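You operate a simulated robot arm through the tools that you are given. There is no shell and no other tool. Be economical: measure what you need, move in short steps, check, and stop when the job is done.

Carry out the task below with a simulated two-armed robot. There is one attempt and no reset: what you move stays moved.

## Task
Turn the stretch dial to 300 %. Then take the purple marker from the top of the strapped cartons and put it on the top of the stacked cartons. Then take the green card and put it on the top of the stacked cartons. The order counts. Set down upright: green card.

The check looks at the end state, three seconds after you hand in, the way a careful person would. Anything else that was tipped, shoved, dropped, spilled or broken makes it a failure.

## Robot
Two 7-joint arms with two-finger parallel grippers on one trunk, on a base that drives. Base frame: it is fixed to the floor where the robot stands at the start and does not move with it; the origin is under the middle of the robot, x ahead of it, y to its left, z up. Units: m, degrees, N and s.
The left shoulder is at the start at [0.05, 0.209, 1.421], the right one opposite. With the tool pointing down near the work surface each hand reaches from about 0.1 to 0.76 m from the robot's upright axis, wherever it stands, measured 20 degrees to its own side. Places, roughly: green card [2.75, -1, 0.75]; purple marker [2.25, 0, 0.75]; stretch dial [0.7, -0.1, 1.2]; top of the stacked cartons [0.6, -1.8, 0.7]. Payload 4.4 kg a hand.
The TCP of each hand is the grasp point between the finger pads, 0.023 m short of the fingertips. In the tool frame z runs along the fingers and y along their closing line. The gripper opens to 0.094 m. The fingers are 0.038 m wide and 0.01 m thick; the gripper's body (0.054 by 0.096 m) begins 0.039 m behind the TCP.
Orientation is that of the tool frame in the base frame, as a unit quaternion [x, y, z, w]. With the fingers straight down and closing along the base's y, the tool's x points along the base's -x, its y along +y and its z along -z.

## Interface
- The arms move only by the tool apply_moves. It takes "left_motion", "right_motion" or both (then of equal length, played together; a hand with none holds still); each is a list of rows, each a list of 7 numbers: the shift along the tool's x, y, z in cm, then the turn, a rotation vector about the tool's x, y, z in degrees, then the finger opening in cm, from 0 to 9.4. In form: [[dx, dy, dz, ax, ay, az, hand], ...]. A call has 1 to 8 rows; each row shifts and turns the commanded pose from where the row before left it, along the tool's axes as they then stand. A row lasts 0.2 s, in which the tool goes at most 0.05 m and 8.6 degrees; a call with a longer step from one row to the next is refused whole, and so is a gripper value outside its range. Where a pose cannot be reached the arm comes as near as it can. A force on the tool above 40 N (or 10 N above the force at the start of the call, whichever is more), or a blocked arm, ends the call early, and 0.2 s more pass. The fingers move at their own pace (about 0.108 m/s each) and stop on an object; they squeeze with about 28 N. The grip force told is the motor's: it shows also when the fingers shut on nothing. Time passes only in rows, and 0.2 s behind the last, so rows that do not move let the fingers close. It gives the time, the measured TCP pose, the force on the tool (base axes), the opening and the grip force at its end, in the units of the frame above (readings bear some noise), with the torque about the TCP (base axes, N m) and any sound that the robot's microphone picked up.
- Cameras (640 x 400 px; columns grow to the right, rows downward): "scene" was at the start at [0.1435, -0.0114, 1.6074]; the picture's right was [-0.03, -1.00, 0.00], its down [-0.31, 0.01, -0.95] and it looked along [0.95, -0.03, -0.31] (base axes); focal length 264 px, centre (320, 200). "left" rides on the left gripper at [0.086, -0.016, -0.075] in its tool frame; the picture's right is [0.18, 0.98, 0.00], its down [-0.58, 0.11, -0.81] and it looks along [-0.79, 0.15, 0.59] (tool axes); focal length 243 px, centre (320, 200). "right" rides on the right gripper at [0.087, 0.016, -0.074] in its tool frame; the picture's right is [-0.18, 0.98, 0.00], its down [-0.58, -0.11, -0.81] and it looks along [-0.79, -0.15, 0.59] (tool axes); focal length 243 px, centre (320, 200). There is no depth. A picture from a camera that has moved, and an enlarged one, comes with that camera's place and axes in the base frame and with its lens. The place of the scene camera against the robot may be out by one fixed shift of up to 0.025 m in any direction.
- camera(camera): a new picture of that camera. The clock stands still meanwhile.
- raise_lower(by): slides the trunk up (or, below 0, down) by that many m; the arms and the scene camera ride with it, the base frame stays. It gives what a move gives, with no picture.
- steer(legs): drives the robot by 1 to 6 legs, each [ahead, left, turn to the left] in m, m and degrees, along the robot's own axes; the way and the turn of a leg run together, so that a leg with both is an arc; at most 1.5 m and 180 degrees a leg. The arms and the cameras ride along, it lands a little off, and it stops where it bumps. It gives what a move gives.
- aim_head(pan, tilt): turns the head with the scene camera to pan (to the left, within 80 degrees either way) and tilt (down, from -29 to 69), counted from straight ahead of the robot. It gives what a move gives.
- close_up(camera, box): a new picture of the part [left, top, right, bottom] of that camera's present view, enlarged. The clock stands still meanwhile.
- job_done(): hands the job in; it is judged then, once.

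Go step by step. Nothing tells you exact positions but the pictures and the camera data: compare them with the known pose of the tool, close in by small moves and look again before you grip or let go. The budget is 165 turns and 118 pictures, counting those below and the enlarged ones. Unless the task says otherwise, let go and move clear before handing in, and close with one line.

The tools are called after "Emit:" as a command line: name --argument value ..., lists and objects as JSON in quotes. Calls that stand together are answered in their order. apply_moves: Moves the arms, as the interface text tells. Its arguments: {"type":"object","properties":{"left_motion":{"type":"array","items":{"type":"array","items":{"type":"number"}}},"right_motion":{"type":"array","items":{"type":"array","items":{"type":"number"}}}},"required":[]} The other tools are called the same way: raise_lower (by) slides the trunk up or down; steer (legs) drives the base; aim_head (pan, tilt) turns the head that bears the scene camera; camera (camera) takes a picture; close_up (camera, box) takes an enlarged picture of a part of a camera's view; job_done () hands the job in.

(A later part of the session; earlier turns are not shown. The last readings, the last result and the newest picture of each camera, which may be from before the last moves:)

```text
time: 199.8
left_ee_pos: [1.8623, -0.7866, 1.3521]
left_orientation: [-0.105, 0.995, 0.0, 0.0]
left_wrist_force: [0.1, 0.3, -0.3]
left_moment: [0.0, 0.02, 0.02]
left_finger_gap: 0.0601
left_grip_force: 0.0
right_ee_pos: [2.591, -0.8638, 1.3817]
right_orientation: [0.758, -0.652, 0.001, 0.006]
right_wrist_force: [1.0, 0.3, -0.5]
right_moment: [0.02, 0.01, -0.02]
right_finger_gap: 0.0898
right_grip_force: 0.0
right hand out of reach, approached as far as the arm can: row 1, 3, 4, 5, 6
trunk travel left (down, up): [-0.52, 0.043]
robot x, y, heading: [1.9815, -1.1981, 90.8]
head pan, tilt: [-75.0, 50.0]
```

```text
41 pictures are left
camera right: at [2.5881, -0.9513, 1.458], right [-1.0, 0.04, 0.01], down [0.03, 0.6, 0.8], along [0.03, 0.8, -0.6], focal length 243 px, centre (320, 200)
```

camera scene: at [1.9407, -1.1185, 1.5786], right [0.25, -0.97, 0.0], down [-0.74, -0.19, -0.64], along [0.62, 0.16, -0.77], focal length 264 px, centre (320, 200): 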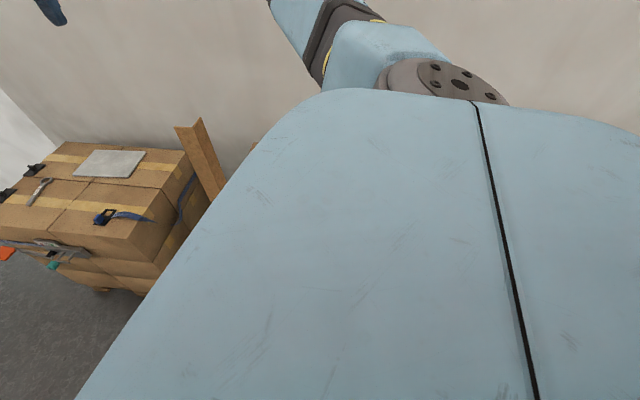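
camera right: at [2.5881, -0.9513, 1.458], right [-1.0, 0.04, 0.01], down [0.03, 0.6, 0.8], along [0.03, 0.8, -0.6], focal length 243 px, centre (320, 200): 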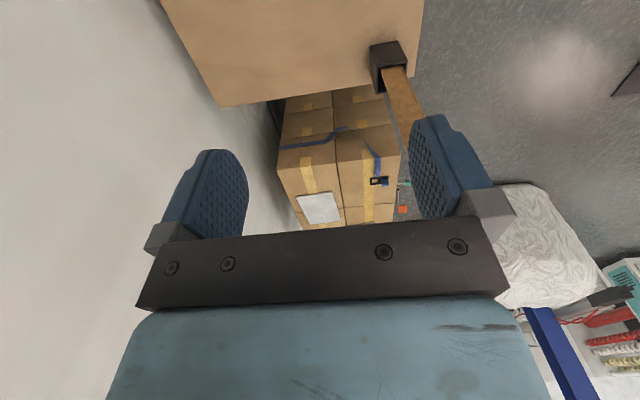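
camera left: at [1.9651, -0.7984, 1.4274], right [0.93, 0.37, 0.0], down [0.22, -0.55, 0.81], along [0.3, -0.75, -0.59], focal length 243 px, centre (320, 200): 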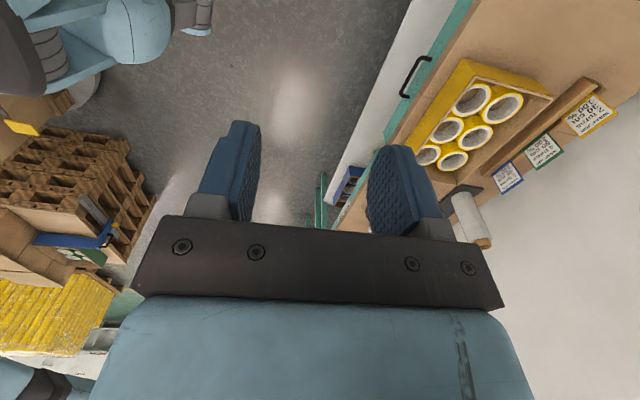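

I'll test whether height is the problem by descending here (clear space below), then reaching outward.

Emit:
apply_moves --right_motion '[[0, 0, 4, 0, 0, 0, 9], [0, 0, 4, 0, 0, 0, 9], [0, 0, 4, 0, 0, 0, 9], [0, 0, 4, 0, 0, 0, 9], [2, -4, 0, 0, 0, 0, 9], [2, -4, 0, 0, 0, 0, 9], [2, -4, 0, 0, 0, 0, 9]]'

```text
time: 201.4
left_ee_pos: [1.8614, -0.7859, 1.3524]
left_orientation: [-0.105, 0.994, 0.0, 0.0]
left_wrist_force: [-0.2, -0.2, -0.2]
left_moment: [0.0, -0.03, 0.0]
left_finger_gap: 0.0601
left_grip_force: 0.1
right_ee_pos: [2.5877, -0.855, 1.22]
right_orientation: [0.758, -0.652, 0.002, 0.004]
right_wrist_force: [0.4, 0.4, 0.5]
right_moment: [0.0, 0.02, 0.01]
right_finger_gap: 0.09
right_grip_force: 0.1
right hand out of reach, approached as far as the arm can: row 2, 5, 6, 7
trunk travel left (down, up): [-0.52, 0.043]
robot x, y, heading: [1.9809, -1.1975, 90.4]
head pan, tilt: [-75.0, 50.0]
```

The wrist roll is the limit for the right arm from here. The left arm already managed this roll at the marker, so I'll retract the right hand and go with the left arm, facing the table with a low trunk.

Emit:
apply_moves --right_motion '[[0, 2, -4, 0, 0, 0, 9], [0, 3, -3.5, 0, 0, 0, 9], [0, 3, -3.5, 0, 0, 0, 9], [0, 4, -2.5, 0, 0, 0, 9], [0, 4, -2.5, 0, 0, 0, 9], [0, 4.5, 0, 0, 0, 0, 9], [0, 4.5, 0, 0, 0, 0, 9]]'

Emit:
steer --legs '[[0, 0.3, 0], [0, 0, -104]]'

Emit:
aim_head --pan 0 --tilt 40

Emit:
camera --camera "scene"

```text
time: 203.0
left_ee_pos: [1.8622, -0.7817, 1.3502]
left_orientation: [-0.106, 0.994, -0.001, 0.0]
left_wrist_force: [-0.1, 0.9, -1.0]
left_moment: [-0.04, 0.02, 0.01]
left_finger_gap: 0.0601
left_grip_force: 0.0
right_ee_pos: [2.3434, -0.8801, 1.3844]
right_orientation: [0.758, -0.653, 0.004, 0.006]
right_wrist_force: [-0.1, -0.7, 0.2]
right_moment: [-0.01, 0.01, 0.0]
right_finger_gap: 0.0899
right_grip_force: 0.0
right hand out of reach, approached as far as the arm can: row 7
trunk travel left (down, up): [-0.52, 0.043]
robot x, y, heading: [1.9839, -1.1996, 90.5]
head pan, tilt: [-75.0, 50.0]
```

```text
time: 210.4
left_ee_pos: [2.1085, -1.1588, 1.3535]
left_orientation: [0.7, 0.715, 0.0, 0.001]
left_wrist_force: [0.4, 0.4, -0.4]
left_moment: [-0.01, 0.0, 0.03]
left_finger_gap: 0.0599
left_grip_force: 0.0
right_ee_pos: [1.9207, -1.6127, 1.3844]
right_orientation: [0.02, 1.0, 0.003, -0.005]
right_wrist_force: [-0.2, 0.0, 0.1]
right_moment: [-0.02, 0.01, -0.01]
right_finger_gap: 0.09
right_grip_force: 0.2
trunk travel left (down, up): [-0.52, 0.043]
robot x, y, heading: [1.6824, -1.1929, -10.1]
head pan, tilt: [-75.0, 50.0]
```

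```text
time: 211.9
left_ee_pos: [2.1084, -1.1578, 1.3519]
left_orientation: [0.7, 0.715, 0.0, 0.0]
left_wrist_force: [-0.9, 0.3, 0.2]
left_moment: [0.01, -0.03, 0.0]
left_finger_gap: 0.0599
left_grip_force: 0.0
right_ee_pos: [1.9207, -1.6128, 1.385]
right_orientation: [0.02, 1.0, 0.003, -0.006]
right_wrist_force: [0.0, -0.4, 0.6]
right_moment: [-0.01, -0.02, 0.02]
right_finger_gap: 0.0901
right_grip_force: 0.0
trunk travel left (down, up): [-0.52, 0.043]
robot x, y, heading: [1.6776, -1.201, -10.5]
head pan, tilt: [0.0, 40.0]
```

```text
40 pictures are left
camera scene: at [1.8142, -1.2354, 1.5928], right [-0.18, -0.98, 0.0], down [-0.63, 0.12, -0.77], along [0.75, -0.14, -0.64], focal length 264 px, centre (320, 200)
```

scene: 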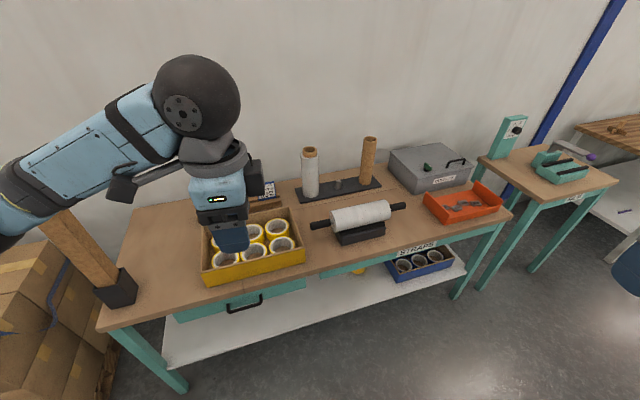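

Right hand is tucked. Driving up to the table (x≈2.0, heading about −14°) with the left arm high.

Emit:
steer --legs '[[0.31, 0.04, -4]]'

Emit:
apply_moves --left_motion '[[0, 0, 0, 0, 0, -6, 6], [1, 4, 0, 0, 0, 0, 6], [1, 4, 0, 0, 0, 0, 6], [1, 4, 0, 0, 0, 0, 6], [1, 4, 0, 0, 0, 0, 6], [1, 4, 0, 0, 0, 0, 6], [1, 4, 0, 0, 0, 0, 6], [0, 0, 0, 0, 0, 0, 6]]'

Emit:
camera --camera "left"

```text
time: 214.1
left_ee_pos: [2.4251, -1.2116, 1.3527]
left_orientation: [0.721, 0.693, 0.0, -0.001]
left_wrist_force: [0.2, 0.4, 0.3]
left_moment: [0.01, 0.0, 0.01]
left_finger_gap: 0.06
left_grip_force: 0.0
right_ee_pos: [2.2116, -1.654, 1.3853]
right_orientation: [0.049, 0.999, 0.004, -0.004]
right_wrist_force: [0.5, 0.3, -0.4]
right_moment: [-0.01, 0.02, 0.03]
right_finger_gap: 0.09
right_grip_force: 0.2
trunk travel left (down, up): [-0.52, 0.043]
robot x, y, heading: [1.9992, -1.2239, -13.7]
head pan, tilt: [0.0, 40.0]
```

```text
time: 215.8
left_ee_pos: [2.6624, -1.1365, 1.3542]
left_orientation: [0.683, 0.73, 0.001, -0.001]
left_wrist_force: [0.0, 0.0, 0.4]
left_moment: [-0.03, 0.0, -0.01]
left_finger_gap: 0.0601
left_grip_force: 0.0
right_ee_pos: [2.2106, -1.654, 1.3855]
right_orientation: [0.05, 0.999, 0.003, -0.004]
right_wrist_force: [0.0, -0.1, 0.1]
right_moment: [-0.02, 0.0, 0.0]
right_finger_gap: 0.09
right_grip_force: 0.0
trunk travel left (down, up): [-0.52, 0.043]
robot x, y, heading: [1.9946, -1.2249, -13.9]
head pan, tilt: [0.0, 40.0]
```

```text
39 pictures are left
camera left: at [2.6404, -1.0518, 1.4278], right [0.97, 0.25, 0.0], down [0.15, -0.57, 0.81], along [0.2, -0.78, -0.59], focal length 243 px, centre (320, 200)
```

left: 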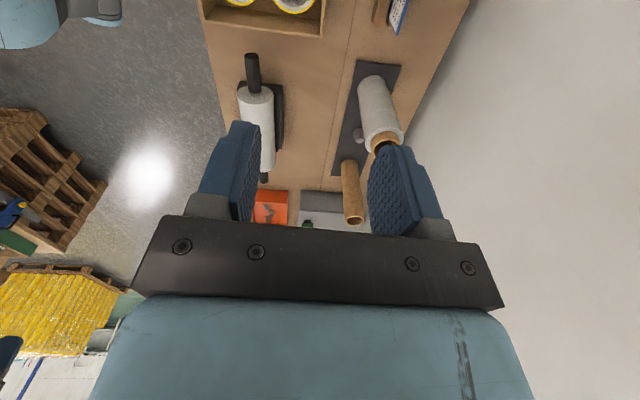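

Now lowering the trunk 0.25 m and extending toward the card.

Emit:
raise_lower --by -0.25

Emit:
apply_moves --left_motion '[[2.9, 3.5, 0, 0, 0, -3.5, 6], [2.9, 3.5, 0, 0, 0, 0, 6], [2.9, 3.5, 0, 0, 0, 0, 6], [2.9, 3.5, 0, 0, 0, 0, 6], [2.9, 3.5, 0, 0, 0, 0, 6], [0, 0, 0, 0, 0, 0, 6]]'

Emit:
camera --camera "left"

Emit:
camera --camera "scene"

```text
time: 218.4
left_ee_pos: [2.663, -1.1368, 1.103]
left_orientation: [0.682, 0.731, 0.0, 0.0]
left_wrist_force: [-0.8, -0.6, -0.6]
left_moment: [0.02, 0.0, 0.0]
left_finger_gap: 0.06
left_grip_force: 0.0
right_ee_pos: [2.2111, -1.6543, 1.1355]
right_orientation: [0.049, 0.999, 0.004, -0.006]
right_wrist_force: [-0.2, 0.2, -0.5]
right_moment: [-0.02, 0.02, -0.01]
right_finger_gap: 0.0899
right_grip_force: 0.0
trunk travel left (down, up): [-0.27, 0.293]
robot x, y, heading: [1.9975, -1.2259, -13.8]
head pan, tilt: [0.0, 40.0]
```

```text
time: 219.8
left_ee_pos: [2.8179, -0.9709, 1.1069]
left_orientation: [0.661, 0.751, -0.001, 0.0]
left_wrist_force: [1.0, 0.3, 0.2]
left_moment: [-0.01, 0.01, 0.02]
left_finger_gap: 0.0603
left_grip_force: 0.1
right_ee_pos: [2.2119, -1.6542, 1.1356]
right_orientation: [0.05, 0.999, 0.004, -0.003]
right_wrist_force: [0.1, -0.2, 0.0]
right_moment: [0.03, 0.0, 0.02]
right_finger_gap: 0.09
right_grip_force: 0.0
trunk travel left (down, up): [-0.27, 0.293]
robot x, y, heading: [1.9996, -1.2265, -14.1]
head pan, tilt: [0.0, 40.0]
```

```text
38 pictures are left
camera left: at [2.7901, -0.8889, 1.1813], right [0.95, 0.31, 0.0], down [0.18, -0.56, 0.81], along [0.25, -0.77, -0.59], focal length 243 px, centre (320, 200)
```

left: 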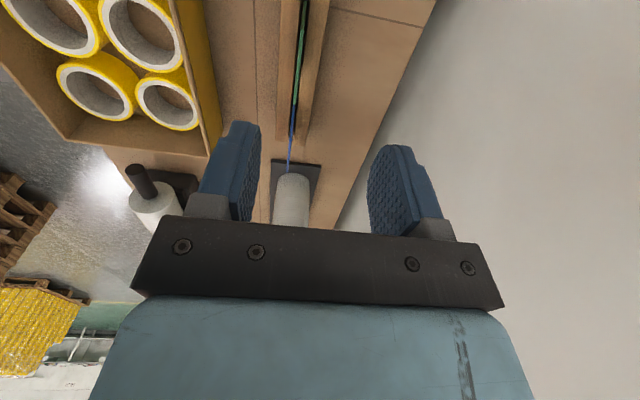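

```text
37 pictures are left
camera scene: at [2.1286, -1.2718, 1.3428], right [-0.24, -0.97, 0.0], down [-0.62, 0.15, -0.77], along [0.74, -0.18, -0.64], focal length 264 px, centre (320, 200)
```

scene: 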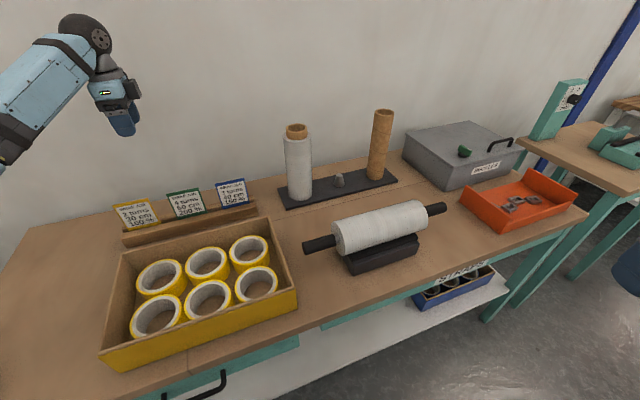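

The left hand is now above the rack, and its camera sees the cards edge-on. Zooming on them.

Emit:
close_up --camera "left" --box '[220, 0, 400, 160]'

Emit:
close_up --camera "scene" --box '[100, 170, 260, 250]'

```text
2.50 times, centred on (310, 80) of left
camera zoom: at [2.7901, -0.8889, 1.1813], right [0.95, 0.31, 0.0], down [0.18, -0.56, 0.81], along [0.25, -0.77, -0.59], focal length 606 px, centre (345, 500)
```

zoom: 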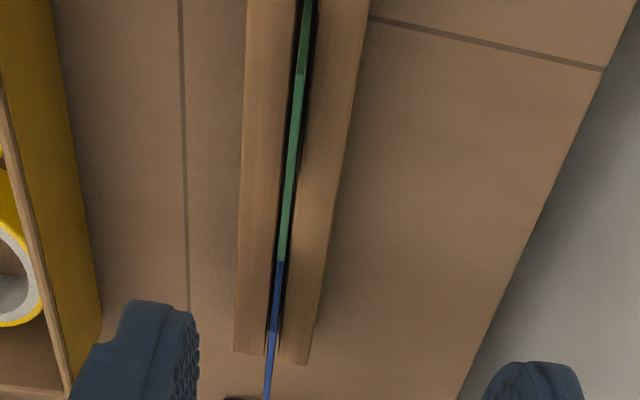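

```text
4.00 times, centred on (180, 210) of scene
camera zoom: at [2.1286, -1.2718, 1.3428], right [-0.24, -0.97, 0.0], down [-0.62, 0.15, -0.77], along [0.74, -0.18, -0.64], focal length 1057 px, centre (880, 160)
```

zoom: 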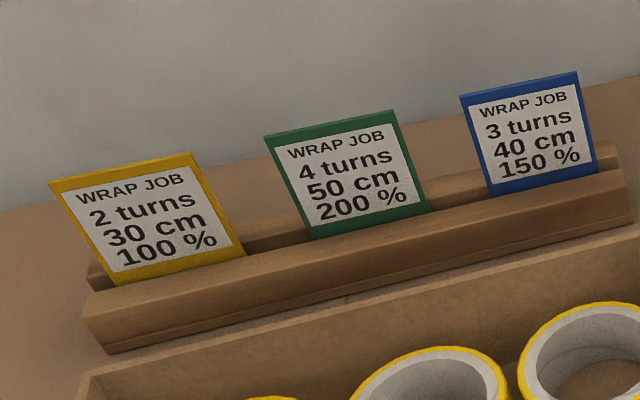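

Card: centre at about (2.81,-1.042), top z about 0.885, roughly 5 mm thick and 90 mm wide. Moving above it and down to z≈0.97, then checking.

Emit:
apply_moves --left_motion '[[-2.4, -0.6, 3, 0, 0, 0, 6], [-2.4, -0.6, 3.5, 0, 0, 0, 6], [-2.2, -0.5, 3.5, 0, 0, 0, 6], [0, 0, 3.5, 0, 0, 0, 6], [0, 0, 0, 0, 0, 0, 6]]'

Emit:
camera --camera "left"

Emit:
close_up --camera "scene" --box '[80, 110, 280, 250]'

```text
time: 221.0
left_ee_pos: [2.8098, -1.0445, 0.9693]
left_orientation: [0.66, 0.751, 0.0, 0.0]
left_wrist_force: [0.7, 0.9, -0.1]
left_moment: [-0.04, -0.06, 0.03]
left_finger_gap: 0.06
left_grip_force: 0.2
right_ee_pos: [2.2112, -1.654, 1.1355]
right_orientation: [0.049, 0.999, 0.003, -0.005]
right_wrist_force: [-0.5, 0.2, 0.9]
right_moment: [-0.01, 0.02, 0.01]
right_finger_gap: 0.09
right_grip_force: 0.1
trunk travel left (down, up): [-0.27, 0.293]
robot x, y, heading: [1.9994, -1.2281, -13.8]
head pan, tilt: [0.0, 40.0]
```

```text
34 pictures are left
camera left: at [2.7825, -0.9616, 1.0451], right [0.95, 0.31, 0.0], down [0.18, -0.56, 0.81], along [0.25, -0.77, -0.59], focal length 243 px, centre (320, 200)
```

left: 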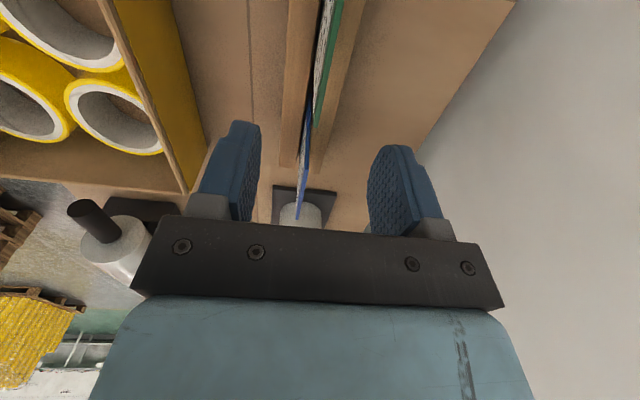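

```text
2.86 times, centred on (180, 180) of scene
camera zoom: at [2.1287, -1.272, 1.3428], right [-0.24, -0.97, 0.0], down [-0.62, 0.15, -0.77], along [0.74, -0.18, -0.64], focal length 755 px, centre (720, 257)
```

zoom: 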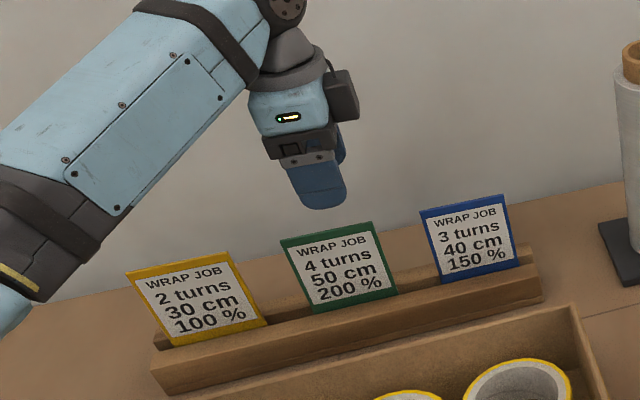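

Aligned within a couple of mm. Descending to z≈0.875 with the fingers straddling the card.

Emit:
apply_moves --left_motion '[[0, 0.1, 3, 0, 0, 0, 5], [0, 0, 3, 0, 0, 0, 5], [0, 0, 2, 0, 0, 0, 5], [0, 0, 1.4, 0, 0, 0, 5], [0, 0, 0, 0, 0, 0, 5]]'

Emit:
camera --camera "left"

Emit:
close_up --camera "scene" --box '[80, 110, 280, 250]'

```text
time: 222.2
left_ee_pos: [2.8134, -1.0466, 0.8741]
left_orientation: [0.661, 0.751, 0.0, 0.0]
left_wrist_force: [0.1, -0.3, 0.1]
left_moment: [0.01, 0.01, -0.03]
left_finger_gap: 0.0498
left_grip_force: 0.0
right_ee_pos: [2.2105, -1.6539, 1.1356]
right_orientation: [0.049, 0.999, 0.004, -0.005]
right_wrist_force: [0.6, -0.6, 0.0]
right_moment: [0.01, 0.01, 0.03]
right_finger_gap: 0.09
right_grip_force: 0.1
trunk travel left (down, up): [-0.27, 0.293]
robot x, y, heading: [1.9975, -1.2301, -13.8]
head pan, tilt: [0.0, 40.0]
```

```text
32 pictures are left
camera left: at [2.7866, -0.9622, 0.9492], right [0.95, 0.31, 0.0], down [0.18, -0.56, 0.81], along [0.25, -0.77, -0.59], focal length 243 px, centre (320, 200)
```

left: 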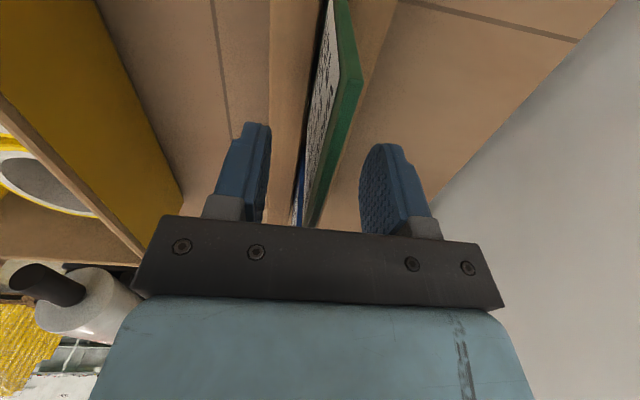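

```text
2.86 times, centred on (180, 180) of scene
camera zoom: at [2.1289, -1.2715, 1.3428], right [-0.24, -0.97, 0.0], down [-0.62, 0.15, -0.77], along [0.74, -0.18, -0.64], focal length 755 px, centre (720, 257)
```

zoom: 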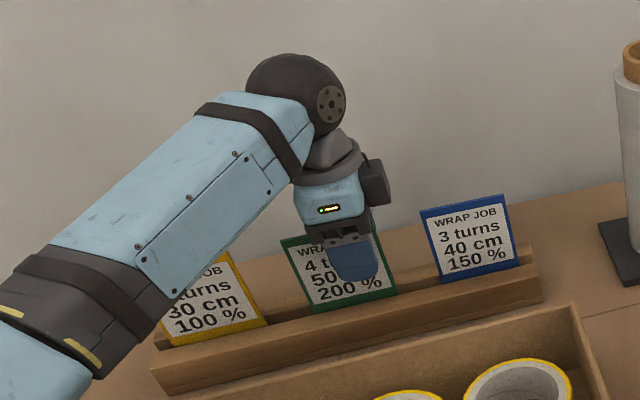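

The card is centred between the fingers, vertical and square in yaw. Shifting 6 mm toward its middle and closing slowly.

Emit:
apply_moves --left_motion '[[0.6, 0, 0, 0, 0, 0, 5], [0, 0, 0, 0, 0, 0, 3], [0, 0, 0, 0, 0, 0, 2], [0, 0, 0, 0, 0, 0, 1.2], [0, 0, 0, 0, 0, 0, 0.6], [0, 0, 0, 0, 0, 0, 0], [0, 0, 0, 0, 0, 0, 0]]'

Emit:
camera --camera "left"

```text
time: 223.8
left_ee_pos: [2.8131, -1.0377, 0.8739]
left_orientation: [0.661, 0.75, 0.0, 0.0]
left_wrist_force: [-0.5, 0.7, 0.0]
left_moment: [0.0, 0.01, 0.02]
left_finger_gap: 0.0033
left_grip_force: 27.9
right_ee_pos: [2.2119, -1.6534, 1.1357]
right_orientation: [0.049, 0.999, 0.004, -0.006]
right_wrist_force: [-0.3, -0.2, -0.1]
right_moment: [0.01, 0.01, -0.02]
right_finger_gap: 0.0899
right_grip_force: 0.0
trunk travel left (down, up): [-0.27, 0.293]
robot x, y, heading: [2.0025, -1.2274, -14.0]
head pan, tilt: [0.0, 40.0]
```

```text
30 pictures are left
camera left: at [2.7855, -0.9556, 0.9493], right [0.95, 0.31, 0.0], down [0.18, -0.56, 0.81], along [0.25, -0.77, -0.59], focal length 243 px, centre (320, 200)
```

left: 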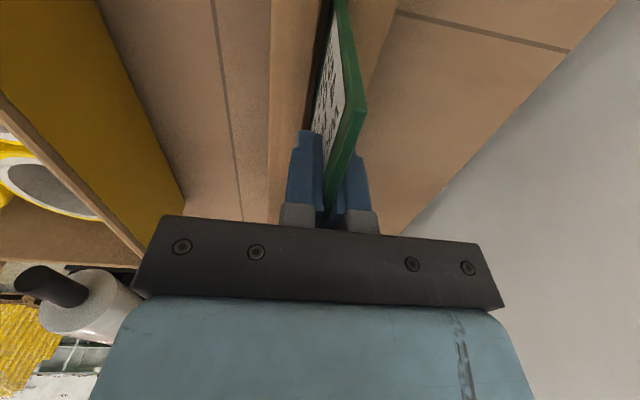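

The card is gripped (3.3 mm thick). Lifting it straight out of the slot.

Emit:
apply_moves --left_motion '[[0, 0, -2, 0, 0, 0, 0], [0, 0, -2.5, 0, 0, 0, 0], [0, 0, -3, 0, 0, 0, 0], [0, 0, -4, 0, 0, 0, 0], [0, 0, -4, 0, 0, 0, 0], [0, 0, -4, 0, 0, 0, 0], [0, 0, 0, 0, 0, 0, 0]]'

Emit:
close_up --camera "scene" --box '[60, 80, 280, 250]'

Emit:
camera --camera "left"

```text
time: 225.4
left_ee_pos: [2.8113, -1.038, 1.0675]
left_orientation: [0.661, 0.751, 0.0, -0.001]
left_wrist_force: [0.2, -0.3, -0.5]
left_moment: [0.01, 0.02, 0.03]
left_finger_gap: 0.0031
left_grip_force: 28.5
right_ee_pos: [2.2119, -1.6539, 1.1356]
right_orientation: [0.05, 0.999, 0.004, -0.005]
right_wrist_force: [0.2, -0.9, -0.9]
right_moment: [0.0, 0.03, -0.02]
right_finger_gap: 0.0901
right_grip_force: 0.0
trunk travel left (down, up): [-0.27, 0.293]
robot x, y, heading: [1.9973, -1.2267, -13.7]
head pan, tilt: [0.0, 40.0]
```

```text
2.35 times, centred on (170, 165) of scene
camera zoom: at [2.1297, -1.2713, 1.3427], right [-0.24, -0.97, 0.0], down [-0.62, 0.15, -0.77], along [0.74, -0.18, -0.64], focal length 622 px, centre (673, 282)
```

zoom: 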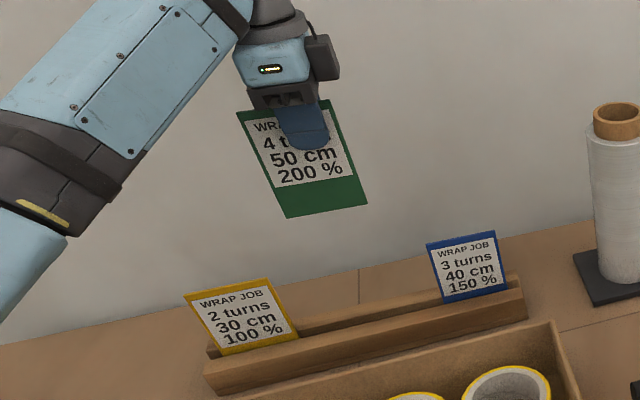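

```text
28 pictures are left
camera left: at [2.7854, -0.9553, 1.1431], right [0.95, 0.31, 0.0], down [0.18, -0.56, 0.81], along [0.25, -0.77, -0.59], focal length 243 px, centre (320, 200)
```

left: 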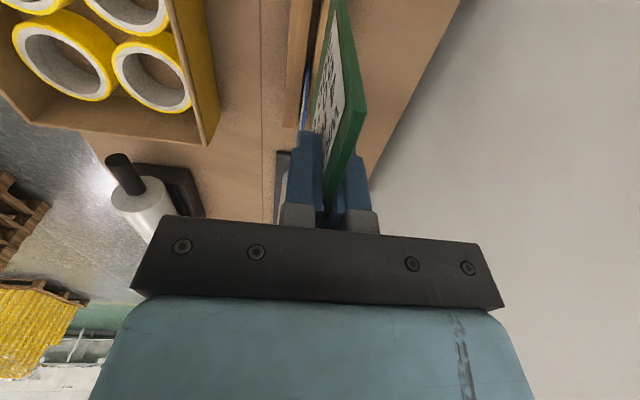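

The card is free of the rack and its neighbours are undisturbed. Backing straight away from the table with the arm as it is, then tucking the hand a bit.

Emit:
raise_lower --by 0.12

Emit:
steer --legs '[[-0.44, -0.11, 0]]'

Emit:
apply_moves --left_motion '[[0, -4, -1.5, 0, 0, 0, 0], [0, -4, -1.5, 0, 0, 0, 0], [0, -4, -1.5, 0, 0, 0, 0], [0, -4, -1.5, 0, 0, 0, 0], [0, -4, -1.5, 0, 0, 0, 0]]'

Emit:
camera --camera "scene"

```text
time: 226.9
left_ee_pos: [2.8128, -1.038, 1.1884]
left_orientation: [0.66, 0.751, 0.0, 0.0]
left_wrist_force: [0.7, -0.3, -0.5]
left_moment: [0.01, 0.0, -0.01]
left_finger_gap: 0.0033
left_grip_force: 28.2
right_ee_pos: [2.2121, -1.6535, 1.2556]
right_orientation: [0.05, 0.999, 0.004, -0.005]
right_wrist_force: [0.5, 0.8, 0.0]
right_moment: [0.02, 0.02, -0.01]
right_finger_gap: 0.09
right_grip_force: 0.0
trunk travel left (down, up): [-0.39, 0.173]
robot x, y, heading: [1.9993, -1.2238, -13.6]
head pan, tilt: [0.0, 40.0]
```

```text
time: 229.6
left_ee_pos: [2.3734, -1.0446, 1.188]
left_orientation: [0.663, 0.749, 0.0, 0.0]
left_wrist_force: [-0.3, 0.7, -0.7]
left_moment: [0.0, 0.0, -0.02]
left_finger_gap: 0.0029
left_grip_force: 27.9
right_ee_pos: [1.7703, -1.6585, 1.2562]
right_orientation: [0.052, 0.999, 0.004, -0.005]
right_wrist_force: [0.0, -0.2, 0.6]
right_moment: [-0.01, 0.01, 0.01]
right_finger_gap: 0.0901
right_grip_force: 0.1
trunk travel left (down, up): [-0.39, 0.173]
robot x, y, heading: [1.5592, -1.2295, -13.9]
head pan, tilt: [0.0, 40.0]
```

```text
time: 230.8
left_ee_pos: [2.1728, -1.0685, 1.2637]
left_orientation: [0.661, 0.75, 0.0, 0.0]
left_wrist_force: [0.2, 0.5, -0.5]
left_moment: [-0.03, -0.02, -0.02]
left_finger_gap: 0.0034
left_grip_force: 28.1
right_ee_pos: [1.7686, -1.6582, 1.2555]
right_orientation: [0.05, 0.999, 0.004, -0.005]
right_wrist_force: [-0.2, 0.4, 0.3]
right_moment: [0.03, -0.01, 0.0]
right_finger_gap: 0.0902
right_grip_force: 0.1
trunk travel left (down, up): [-0.39, 0.173]
robot x, y, heading: [1.5576, -1.2339, -14.2]
head pan, tilt: [0.0, 40.0]
```

```text
27 pictures are left
camera scene: at [1.6873, -1.2759, 1.4629], right [-0.24, -0.97, 0.0], down [-0.62, 0.16, -0.77], along [0.74, -0.19, -0.64], focal length 264 px, centre (320, 200)
```

scene: 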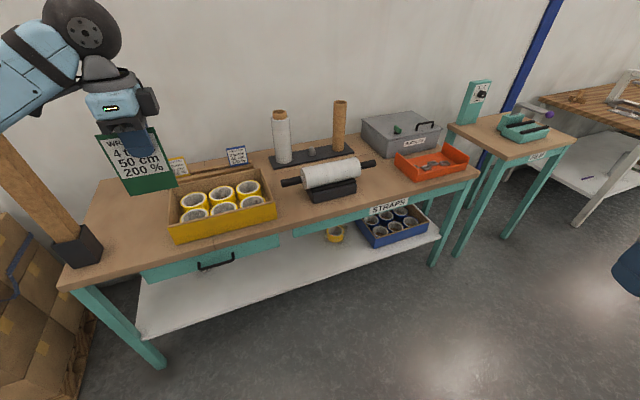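

All clear. Turning right round to face the stacked cartons and moving into place.

Emit:
steer --legs '[[0, 0, -83], [0, 0, -83], [0.07, 0.14, 0]]'

Emit:
aim_head --pan 0 --tilt 45

Emit:
camera --camera "scene"

```text
time: 239.7
left_ee_pos: [0.9424, -1.696, 1.2622]
left_orientation: [0.833, -0.554, 0.001, 0.0]
left_wrist_force: [0.1, 0.0, -0.2]
left_moment: [-0.01, 0.01, 0.0]
left_finger_gap: 0.0034
left_grip_force: 27.9
right_ee_pos: [1.174, -1.0192, 1.2549]
right_orientation: [0.996, 0.085, 0.006, 0.003]
right_wrist_force: [0.1, 0.2, 0.3]
right_moment: [-0.01, 0.0, -0.02]
right_finger_gap: 0.0898
right_grip_force: 0.0
trunk travel left (down, up): [-0.39, 0.173]
robot x, y, heading: [1.4914, -1.3757, -178.4]
head pan, tilt: [0.0, 40.0]
```

```text
time: 240.4
left_ee_pos: [0.9424, -1.6968, 1.2606]
left_orientation: [0.833, -0.553, 0.0, 0.0]
left_wrist_force: [0.5, 0.0, 0.0]
left_moment: [-0.02, -0.01, 0.0]
left_finger_gap: 0.0032
left_grip_force: 27.9
right_ee_pos: [1.173, -1.0186, 1.255]
right_orientation: [0.996, 0.085, 0.006, 0.004]
right_wrist_force: [0.2, -0.2, 0.3]
right_moment: [0.02, 0.02, -0.02]
right_finger_gap: 0.0902
right_grip_force: 0.1
trunk travel left (down, up): [-0.39, 0.173]
robot x, y, heading: [1.494, -1.3706, -178.5]
head pan, tilt: [0.0, 45.0]
```

```text
26 pictures are left
camera scene: at [1.3266, -1.3873, 1.4555], right [-0.03, 1.0, 0.0], down [0.71, 0.02, -0.71], along [-0.71, -0.02, -0.71], focal length 264 px, centre (320, 200)
```

scene: 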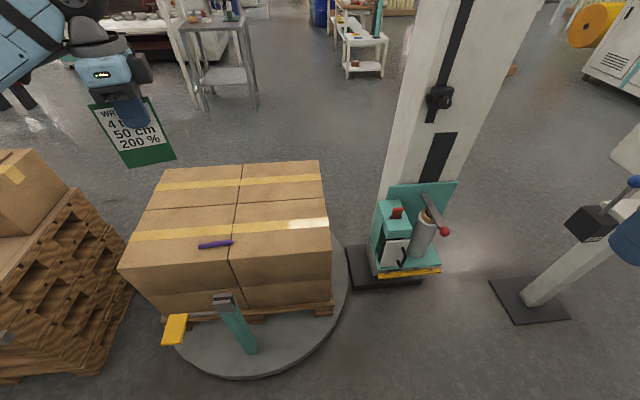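

I'll place the card near (0.735,-1.54), clear of tape, seams and marker. Lowering the trunk for reach and moving over that spot.

Emit:
raise_lower --by -0.2

Emit:
apply_moves --left_motion '[[-3.75, 2.17, 0, 0, 0, 0, 0], [-3.75, 2.17, 0, 0, 0, 0, 0], [-3.75, 2.17, 0, 0, 0, 0, 0], [-3.75, 2.17, 0, 0, 0, 0, 0], [-3.75, 2.17, 0, 0, 0, 0, 0], [-3.75, 2.17, 0, 0, 0, 0, 0], [0, 0, 4, 0, 0, 0, 0], [0, 0, 4, 0, 0, 0, 0]]'

Emit:
camera --camera "scene"

Emit:
camera --camera "left"

```text
time: 242.6
left_ee_pos: [0.9422, -1.6966, 1.062]
left_orientation: [0.833, -0.553, 0.0, 0.0]
left_wrist_force: [0.7, -0.9, -0.3]
left_moment: [-0.01, 0.01, 0.01]
left_finger_gap: 0.0031
left_grip_force: 27.8
right_ee_pos: [1.1739, -1.0203, 1.0561]
right_orientation: [0.996, 0.084, 0.005, 0.002]
right_wrist_force: [-0.7, 0.8, 1.1]
right_moment: [0.03, -0.03, -0.02]
right_finger_gap: 0.0901
right_grip_force: 0.1
trunk travel left (down, up): [-0.19, 0.373]
robot x, y, heading: [1.492, -1.374, -178.6]
head pan, tilt: [0.0, 45.0]
```

```text
time: 244.4
left_ee_pos: [0.7316, -1.5381, 0.9824]
left_orientation: [0.833, -0.554, 0.001, 0.0]
left_wrist_force: [-0.8, -0.1, -0.6]
left_moment: [0.0, 0.03, -0.03]
left_finger_gap: 0.0034
left_grip_force: 28.0
right_ee_pos: [1.1732, -1.019, 1.056]
right_orientation: [0.996, 0.085, 0.005, 0.003]
right_wrist_force: [-0.7, -1.0, 0.4]
right_moment: [-0.03, 0.01, -0.01]
right_finger_gap: 0.0901
right_grip_force: 0.0
trunk travel left (down, up): [-0.19, 0.373]
robot x, y, heading: [1.4952, -1.3758, -178.5]
head pan, tilt: [0.0, 45.0]
```

```text
25 pictures are left
camera scene: at [1.3262, -1.3866, 1.2555], right [-0.03, 1.0, 0.0], down [0.71, 0.02, -0.71], along [-0.71, -0.02, -0.71], focal length 264 px, centre (320, 200)
```

scene: 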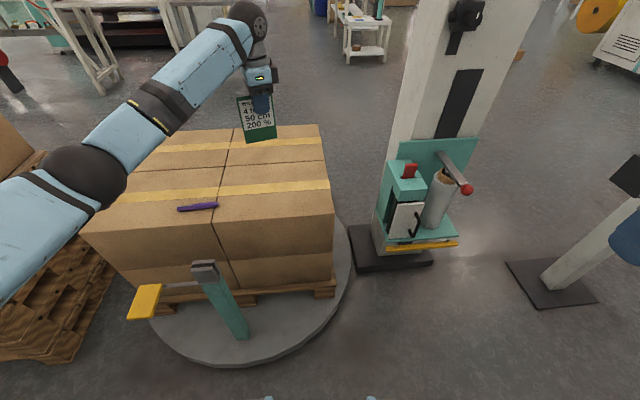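

```text
24 pictures are left
camera left: at [0.7805, -1.6129, 1.0565], right [-0.84, -0.55, 0.0], down [-0.33, 0.49, 0.81], along [-0.44, 0.67, -0.59], focal length 243 px, centre (320, 200)
```

left: 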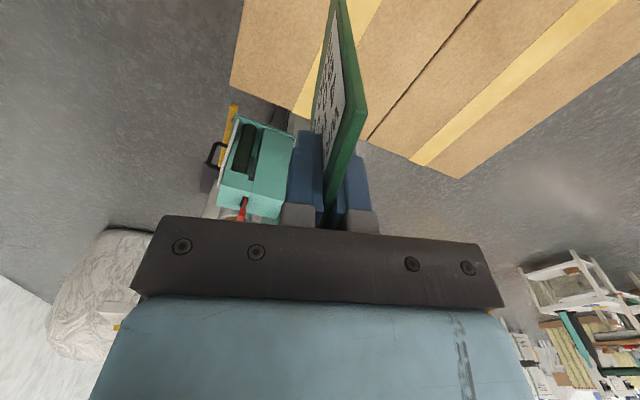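

The spot is clear: about 8 cm from both tape and edge. Descending to z≈0.80 and checking.

Emit:
apply_moves --left_motion '[[0, 0, 4.5, 0, 0, 0, 0], [0, 0, 4.5, 0, 0, 0, 0], [0, 0, 4.5, 0, 0, 0, 0], [0, 0, 3.5, 0, 0, 0, 0], [0, 0, 0, 0, 0, 0, 0]]'

Emit:
close_up --camera "scene" --box '[160, 80, 360, 230]'

Emit:
camera --camera "left"

```text
time: 245.6
left_ee_pos: [0.7357, -1.5425, 0.8084]
left_orientation: [0.833, -0.554, 0.0, 0.0]
left_wrist_force: [-0.1, -0.1, -0.2]
left_moment: [0.02, 0.01, 0.01]
left_finger_gap: 0.0034
left_grip_force: 28.2
right_ee_pos: [1.1729, -1.0187, 1.0551]
right_orientation: [0.996, 0.084, 0.006, 0.003]
right_wrist_force: [-0.7, -0.6, 0.7]
right_moment: [0.0, 0.0, -0.01]
right_finger_gap: 0.09
right_grip_force: 0.1
trunk travel left (down, up): [-0.19, 0.373]
robot x, y, heading: [1.4903, -1.3732, -178.3]
head pan, tilt: [0.0, 45.0]
```

```text
2.67 times, centred on (260, 155) of scene
camera zoom: at [1.3268, -1.3868, 1.2555], right [-0.03, 1.0, 0.0], down [0.71, 0.02, -0.71], along [-0.71, -0.02, -0.71], focal length 704 px, centre (480, 320)
```

zoom: 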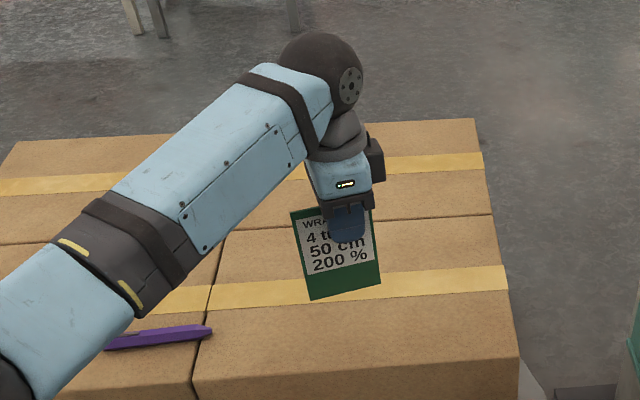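

```text
22 pictures are left
camera left: at [0.7838, -1.6156, 0.8828], right [-0.84, -0.55, 0.0], down [-0.33, 0.49, 0.81], along [-0.44, 0.67, -0.59], focal length 243 px, centre (320, 200)
```

left: 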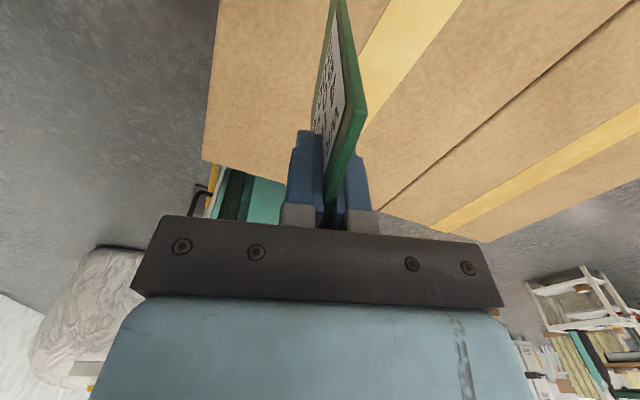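

Continuing down in small steps, watching for first contact.

Emit:
apply_moves --left_motion '[[0, 0, 0.6, 0, 0, 0, 0], [0, 0, 0.6, 0, 0, 0, 0], [0, 0, 0.5, 0, 0, 0, 0], [0, 0, 0.3, 0, 0, 0, 0]]'

Emit:
apply_moves --left_motion '[[0, 0, 0.3, 0, 0, 0, 0], [0, 0, 0.2, 0, 0, 0, 0]]'

Emit:
close_up --camera "scene" --box '[220, 120, 320, 200]'

```text
time: 246.6
left_ee_pos: [0.7353, -1.5401, 0.79]
left_orientation: [0.833, -0.553, 0.0, -0.001]
left_wrist_force: [-1.0, 0.5, -0.8]
left_moment: [0.0, 0.01, -0.01]
left_finger_gap: 0.0033
left_grip_force: 27.9
right_ee_pos: [1.1732, -1.0196, 1.0558]
right_orientation: [0.996, 0.085, 0.005, 0.003]
right_wrist_force: [-0.7, 0.8, -0.4]
right_moment: [0.0, -0.02, -0.02]
right_finger_gap: 0.0898
right_grip_force: 0.0
trunk travel left (down, up): [-0.19, 0.373]
robot x, y, heading: [1.4909, -1.3736, -178.6]
head pan, tilt: [0.0, 45.0]
```

```text
time: 247.2
left_ee_pos: [0.7357, -1.5396, 0.7848]
left_orientation: [0.833, -0.553, 0.001, 0.001]
left_wrist_force: [0.5, -0.1, 0.2]
left_moment: [-0.01, -0.03, 0.05]
left_finger_gap: 0.0034
left_grip_force: 27.8
right_ee_pos: [1.1732, -1.0194, 1.0562]
right_orientation: [0.996, 0.085, 0.005, 0.003]
right_wrist_force: [0.4, -0.3, -0.9]
right_moment: [0.02, -0.01, 0.01]
right_finger_gap: 0.0899
right_grip_force: 0.0
trunk travel left (down, up): [-0.19, 0.373]
robot x, y, heading: [1.4936, -1.3778, -178.5]
head pan, tilt: [0.0, 45.0]
```

```text
5.00 times, centred on (270, 160) of scene
camera zoom: at [1.3267, -1.3869, 1.2555], right [-0.03, 1.0, 0.0], down [0.71, 0.02, -0.71], along [-0.71, -0.02, -0.71], focal length 1321 px, centre (570, 400)
```

zoom: 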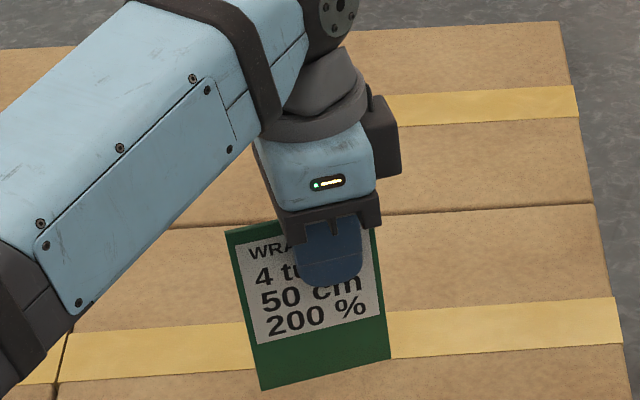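

Emit:
apply_moves --left_motion '[[0, 0, 0.25, 0, 0, 0, 0], [0, 0, 0.25, 0, 0, 0, 0], [0, 0, 0.2, 0, 0, 0, 0]]'

Emit:
apply_moves --left_motion '[[0, 0, 0.2, 0, 0, 0, 0], [0, 0, 0.2, 0, 0, 0, 0]]'

```text
time: 248.0
left_ee_pos: [0.7366, -1.5395, 0.7787]
left_orientation: [0.832, -0.554, 0.0, 0.0]
left_wrist_force: [0.1, 0.2, 0.8]
left_moment: [0.01, 0.0, 0.01]
left_finger_gap: 0.0032
left_grip_force: 27.7
right_ee_pos: [1.1734, -1.0191, 1.055]
right_orientation: [0.996, 0.085, 0.005, 0.003]
right_wrist_force: [0.4, -0.2, -0.7]
right_moment: [-0.03, 0.04, -0.02]
right_finger_gap: 0.0898
right_grip_force: 0.1
trunk travel left (down, up): [-0.19, 0.373]
robot x, y, heading: [1.4939, -1.3731, -178.4]
head pan, tilt: [0.0, 45.0]
```

```text
time: 248.6
left_ee_pos: [0.7359, -1.5399, 0.7748]
left_orientation: [0.833, -0.553, 0.0, 0.0]
left_wrist_force: [0.5, 0.7, 0.7]
left_moment: [0.0, -0.02, -0.04]
left_finger_gap: 0.0036
left_grip_force: 27.9
right_ee_pos: [1.1723, -1.019, 1.0561]
right_orientation: [0.996, 0.085, 0.004, 0.003]
right_wrist_force: [-0.8, 0.2, -0.4]
right_moment: [0.02, 0.0, 0.04]
right_finger_gap: 0.0902
right_grip_force: 0.1
trunk travel left (down, up): [-0.19, 0.373]
robot x, y, heading: [1.4904, -1.3743, -178.5]
head pan, tilt: [0.0, 45.0]
```

Emit:
apply_moves --left_motion '[[0, 0, 0.2, 0, 0, 0, 0], [0, 0, 0.15, 0, 0, 0, 0]]'

Emit:
apply_moves --left_motion '[[0, 0, 0.15, 0, 0, 0, 0], [0, 0, 0.15, 0, 0, 0, 0]]'

Emit:
close_up --camera "scene" --box '[220, 120, 320, 200]'

```text
time: 249.2
left_ee_pos: [0.737, -1.5397, 0.7725]
left_orientation: [0.833, -0.554, 0.0, -0.001]
left_wrist_force: [-0.3, 0.0, -1.1]
left_moment: [-0.02, 0.02, -0.03]
left_finger_gap: 0.0034
left_grip_force: 27.9
right_ee_pos: [1.1733, -1.0192, 1.0559]
right_orientation: [0.996, 0.085, 0.006, 0.003]
right_wrist_force: [-0.2, -0.5, 0.6]
right_moment: [-0.01, 0.02, -0.01]
right_finger_gap: 0.09
right_grip_force: 0.1
trunk travel left (down, up): [-0.19, 0.373]
robot x, y, heading: [1.4949, -1.3739, -178.1]
head pan, tilt: [0.0, 45.0]
```

```text
time: 249.8
left_ee_pos: [0.7356, -1.5383, 0.7697]
left_orientation: [0.833, -0.554, 0.001, 0.001]
left_wrist_force: [-1.0, -0.1, -0.5]
left_moment: [0.01, 0.01, -0.03]
left_finger_gap: 0.0034
left_grip_force: 27.6
right_ee_pos: [1.1732, -1.0206, 1.0559]
right_orientation: [0.996, 0.085, 0.005, 0.003]
right_wrist_force: [-0.1, -0.4, -0.8]
right_moment: [-0.01, -0.02, -0.04]
right_finger_gap: 0.09
right_grip_force: 0.0
trunk travel left (down, up): [-0.19, 0.373]
robot x, y, heading: [1.4935, -1.3792, -178.6]
head pan, tilt: [0.0, 45.0]
```

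```text
5.00 times, centred on (270, 160) of scene
camera zoom: at [1.3267, -1.387, 1.2555], right [-0.03, 1.0, 0.0], down [0.71, 0.02, -0.71], along [-0.71, -0.02, -0.71], focal length 1321 px, centre (570, 400)
```

zoom: 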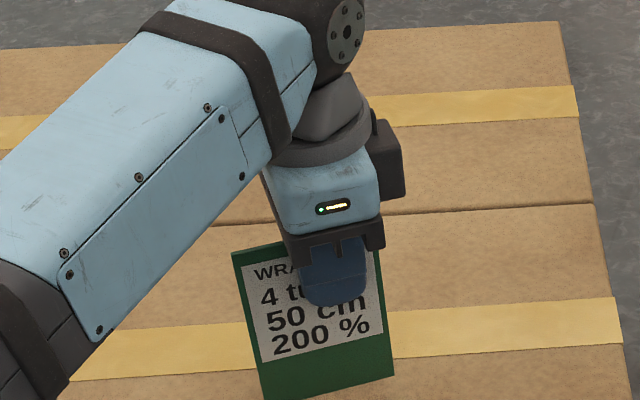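

Card height is about 0.119 m, so roughly 9 mm remain. Continuing.

Emit:
apply_moves --left_motion '[[0, 0, 0.2, 0, 0, 0, 0], [0, 0, 0.2, 0, 0, 0, 0]]'

Emit:
apply_moves --left_motion '[[0, 0, 0.15, 0, 0, 0, 0], [0, 0, 0.1, 0, 0, 0, 0]]'

Emit:
apply_moves --left_motion '[[0, 0, 0.1, 0, 0, 0, 0], [0, 0, 0.1, 0, 0, 0, 0]]'

```text
time: 250.4
left_ee_pos: [0.7367, -1.5401, 0.765]
left_orientation: [0.833, -0.554, 0.0, 0.001]
left_wrist_force: [0.8, 0.9, -0.6]
left_moment: [0.01, -0.04, 0.0]
left_finger_gap: 0.0033
left_grip_force: 28.2
right_ee_pos: [1.1733, -1.0201, 1.0547]
right_orientation: [0.996, 0.084, 0.006, 0.003]
right_wrist_force: [-0.2, 0.8, 0.9]
right_moment: [0.01, -0.02, 0.01]
right_finger_gap: 0.0901
right_grip_force: 0.1
trunk travel left (down, up): [-0.19, 0.373]
robot x, y, heading: [1.4912, -1.3725, -178.3]
head pan, tilt: [0.0, 45.0]
```

```text
time: 251.0
left_ee_pos: [0.7352, -1.5395, 0.7622]
left_orientation: [0.833, -0.553, 0.0, 0.0]
left_wrist_force: [1.3, -0.2, -0.7]
left_moment: [-0.01, 0.03, 0.0]
left_finger_gap: 0.003
left_grip_force: 28.1
right_ee_pos: [1.1722, -1.0189, 1.0552]
right_orientation: [0.996, 0.084, 0.005, 0.002]
right_wrist_force: [-0.5, -1.1, 0.2]
right_moment: [0.01, -0.01, 0.0]
right_finger_gap: 0.0898
right_grip_force: 0.0
trunk travel left (down, up): [-0.19, 0.373]
robot x, y, heading: [1.4947, -1.3737, -178.4]
head pan, tilt: [0.0, 45.0]
```

```text
time: 251.6
left_ee_pos: [0.7348, -1.5389, 0.7612]
left_orientation: [0.833, -0.553, 0.002, 0.0]
left_wrist_force: [0.4, -0.2, -0.7]
left_moment: [-0.02, 0.01, -0.02]
left_finger_gap: 0.0033
left_grip_force: 28.5
right_ee_pos: [1.1722, -1.0194, 1.056]
right_orientation: [0.996, 0.085, 0.005, 0.003]
right_wrist_force: [-0.2, 0.3, -0.6]
right_moment: [0.02, 0.02, -0.02]
right_finger_gap: 0.0899
right_grip_force: 0.1
trunk travel left (down, up): [-0.19, 0.373]
robot x, y, heading: [1.4962, -1.3732, -178.5]
head pan, tilt: [0.0, 45.0]
```

Emit:
apply_moves --left_motion '[[0, 0, 0.15, 0, 0, 0, 0], [0, 0, 0.15, 0, 0, 0, 0]]'

Emit:
apply_moves --left_motion '[[0, 0, 0.15, 0, 0, 0, 0], [0, 0, 0.1, 0, 0, 0, 0]]'

Emit:
apply_moves --left_motion '[[0, 0, 0.1, 0, 0, 0, 0], [0, 0, 0.1, 0, 0, 0, 0]]'

Emit:
close_up --camera "scene" --box '[220, 140, 320, 220]'

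```text
time: 252.2
left_ee_pos: [0.7368, -1.5385, 0.7595]
left_orientation: [0.833, -0.554, -0.001, 0.0]
left_wrist_force: [0.1, -1.4, 6.1]
left_moment: [-0.46, -0.1, -0.03]
left_finger_gap: 0.0032
left_grip_force: 28.2
right_ee_pos: [1.1726, -1.0193, 1.0559]
right_orientation: [0.996, 0.085, 0.004, 0.004]
right_wrist_force: [-0.9, 0.3, 0.6]
right_moment: [0.0, 0.0, -0.01]
right_finger_gap: 0.09
right_grip_force: 0.0
trunk travel left (down, up): [-0.19, 0.373]
robot x, y, heading: [1.4939, -1.3709, -178.3]
head pan, tilt: [0.0, 45.0]
```

```text
time: 252.8
left_ee_pos: [0.7364, -1.5395, 0.7586]
left_orientation: [0.833, -0.553, -0.001, 0.001]
left_wrist_force: [0.3, -3.8, 17.7]
left_moment: [-0.73, -0.16, -0.02]
left_finger_gap: 0.0032
left_grip_force: 28.2
right_ee_pos: [1.1753, -1.0179, 1.0554]
right_orientation: [0.996, 0.085, 0.003, 0.003]
right_wrist_force: [-0.6, -0.2, 0.1]
right_moment: [-0.02, 0.02, 0.01]
right_finger_gap: 0.0901
right_grip_force: 0.0
trunk travel left (down, up): [-0.19, 0.373]
robot x, y, heading: [1.4933, -1.3745, -178.6]
head pan, tilt: [0.0, 45.0]
```

```text
time: 253.4
left_ee_pos: [0.7371, -1.5381, 0.7584]
left_orientation: [0.832, -0.554, -0.002, 0.001]
left_wrist_force: [-2.7, -3.6, 27.4]
left_moment: [-0.15, 0.38, 0.0]
left_finger_gap: 0.0037
left_grip_force: 27.6
right_ee_pos: [1.1746, -1.0175, 1.0566]
right_orientation: [0.996, 0.085, 0.004, 0.003]
right_wrist_force: [0.5, -0.1, 0.0]
right_moment: [-0.01, 0.02, 0.01]
right_finger_gap: 0.0899
right_grip_force: 0.0
trunk travel left (down, up): [-0.19, 0.373]
robot x, y, heading: [1.4931, -1.3705, -178.3]
head pan, tilt: [0.0, 45.0]
```

```text
5.00 times, centred on (270, 180) of scene
camera zoom: at [1.33, -1.3864, 1.2563], right [-0.03, 1.0, 0.0], down [0.7, 0.02, -0.71], along [-0.71, -0.02, -0.7], focal length 1321 px, centre (570, 300)
```

zoom: 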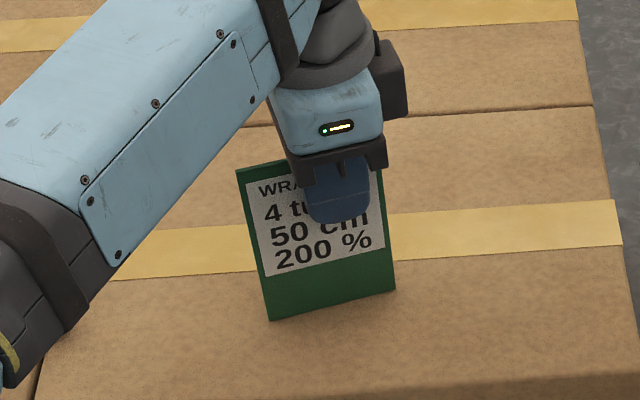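

The card's bottom edge is now flush on the carton (27 N). Easing off to a light contact before release.

Emit:
apply_moves --left_motion '[[0, 0, -0.2, 0, 0, 0, 0], [0, 0, -0.15, 0, 0, 0, 0], [0, 0, 0, 0, 0, 0, 0]]'

Emit:
camera --camera "left"

```text
time: 254.2
left_ee_pos: [0.7371, -1.5383, 0.759]
left_orientation: [0.832, -0.554, 0.0, 0.001]
left_wrist_force: [-1.3, -0.4, 18.4]
left_moment: [0.37, 0.37, 0.04]
left_finger_gap: 0.0032
left_grip_force: 28.2
right_ee_pos: [1.1741, -1.0195, 1.0569]
right_orientation: [0.996, 0.084, 0.004, 0.003]
right_wrist_force: [-0.5, -0.3, -0.4]
right_moment: [-0.01, 0.02, -0.02]
right_finger_gap: 0.09
right_grip_force: 0.0
trunk travel left (down, up): [-0.19, 0.373]
robot x, y, heading: [1.4947, -1.3707, -178.2]
head pan, tilt: [0.0, 45.0]
```

```text
18 pictures are left
camera left: at [0.7848, -1.6122, 0.8331], right [-0.84, -0.55, 0.0], down [-0.32, 0.49, 0.81], along [-0.44, 0.67, -0.59], focal length 243 px, centre (320, 200)
```

left: 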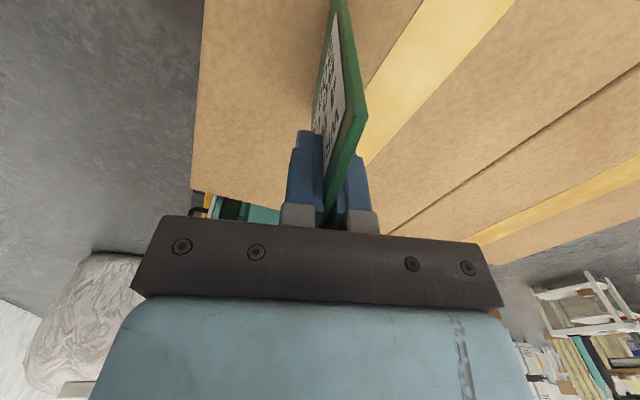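

Emit:
apply_moves --left_motion '[[0, 0, -0.15, 0, 0, 0, 0], [0, 0, -0.1, 0, 0, 0, 0], [0, 0, 0, 0, 0, 0, 0]]'

```text
time: 255.0
left_ee_pos: [0.736, -1.5405, 0.7575]
left_orientation: [0.833, -0.553, 0.001, 0.0]
left_wrist_force: [0.2, 1.4, 4.4]
left_moment: [0.35, 0.07, -0.04]
left_finger_gap: 0.0033
left_grip_force: 28.1
right_ee_pos: [1.1728, -1.0186, 1.0565]
right_orientation: [0.996, 0.085, 0.005, 0.004]
right_wrist_force: [-0.9, -0.1, 0.5]
right_moment: [0.0, -0.01, -0.03]
right_finger_gap: 0.0902
right_grip_force: 0.0
trunk travel left (down, up): [-0.19, 0.373]
robot x, y, heading: [1.4947, -1.37, -178.5]
head pan, tilt: [0.0, 45.0]
```

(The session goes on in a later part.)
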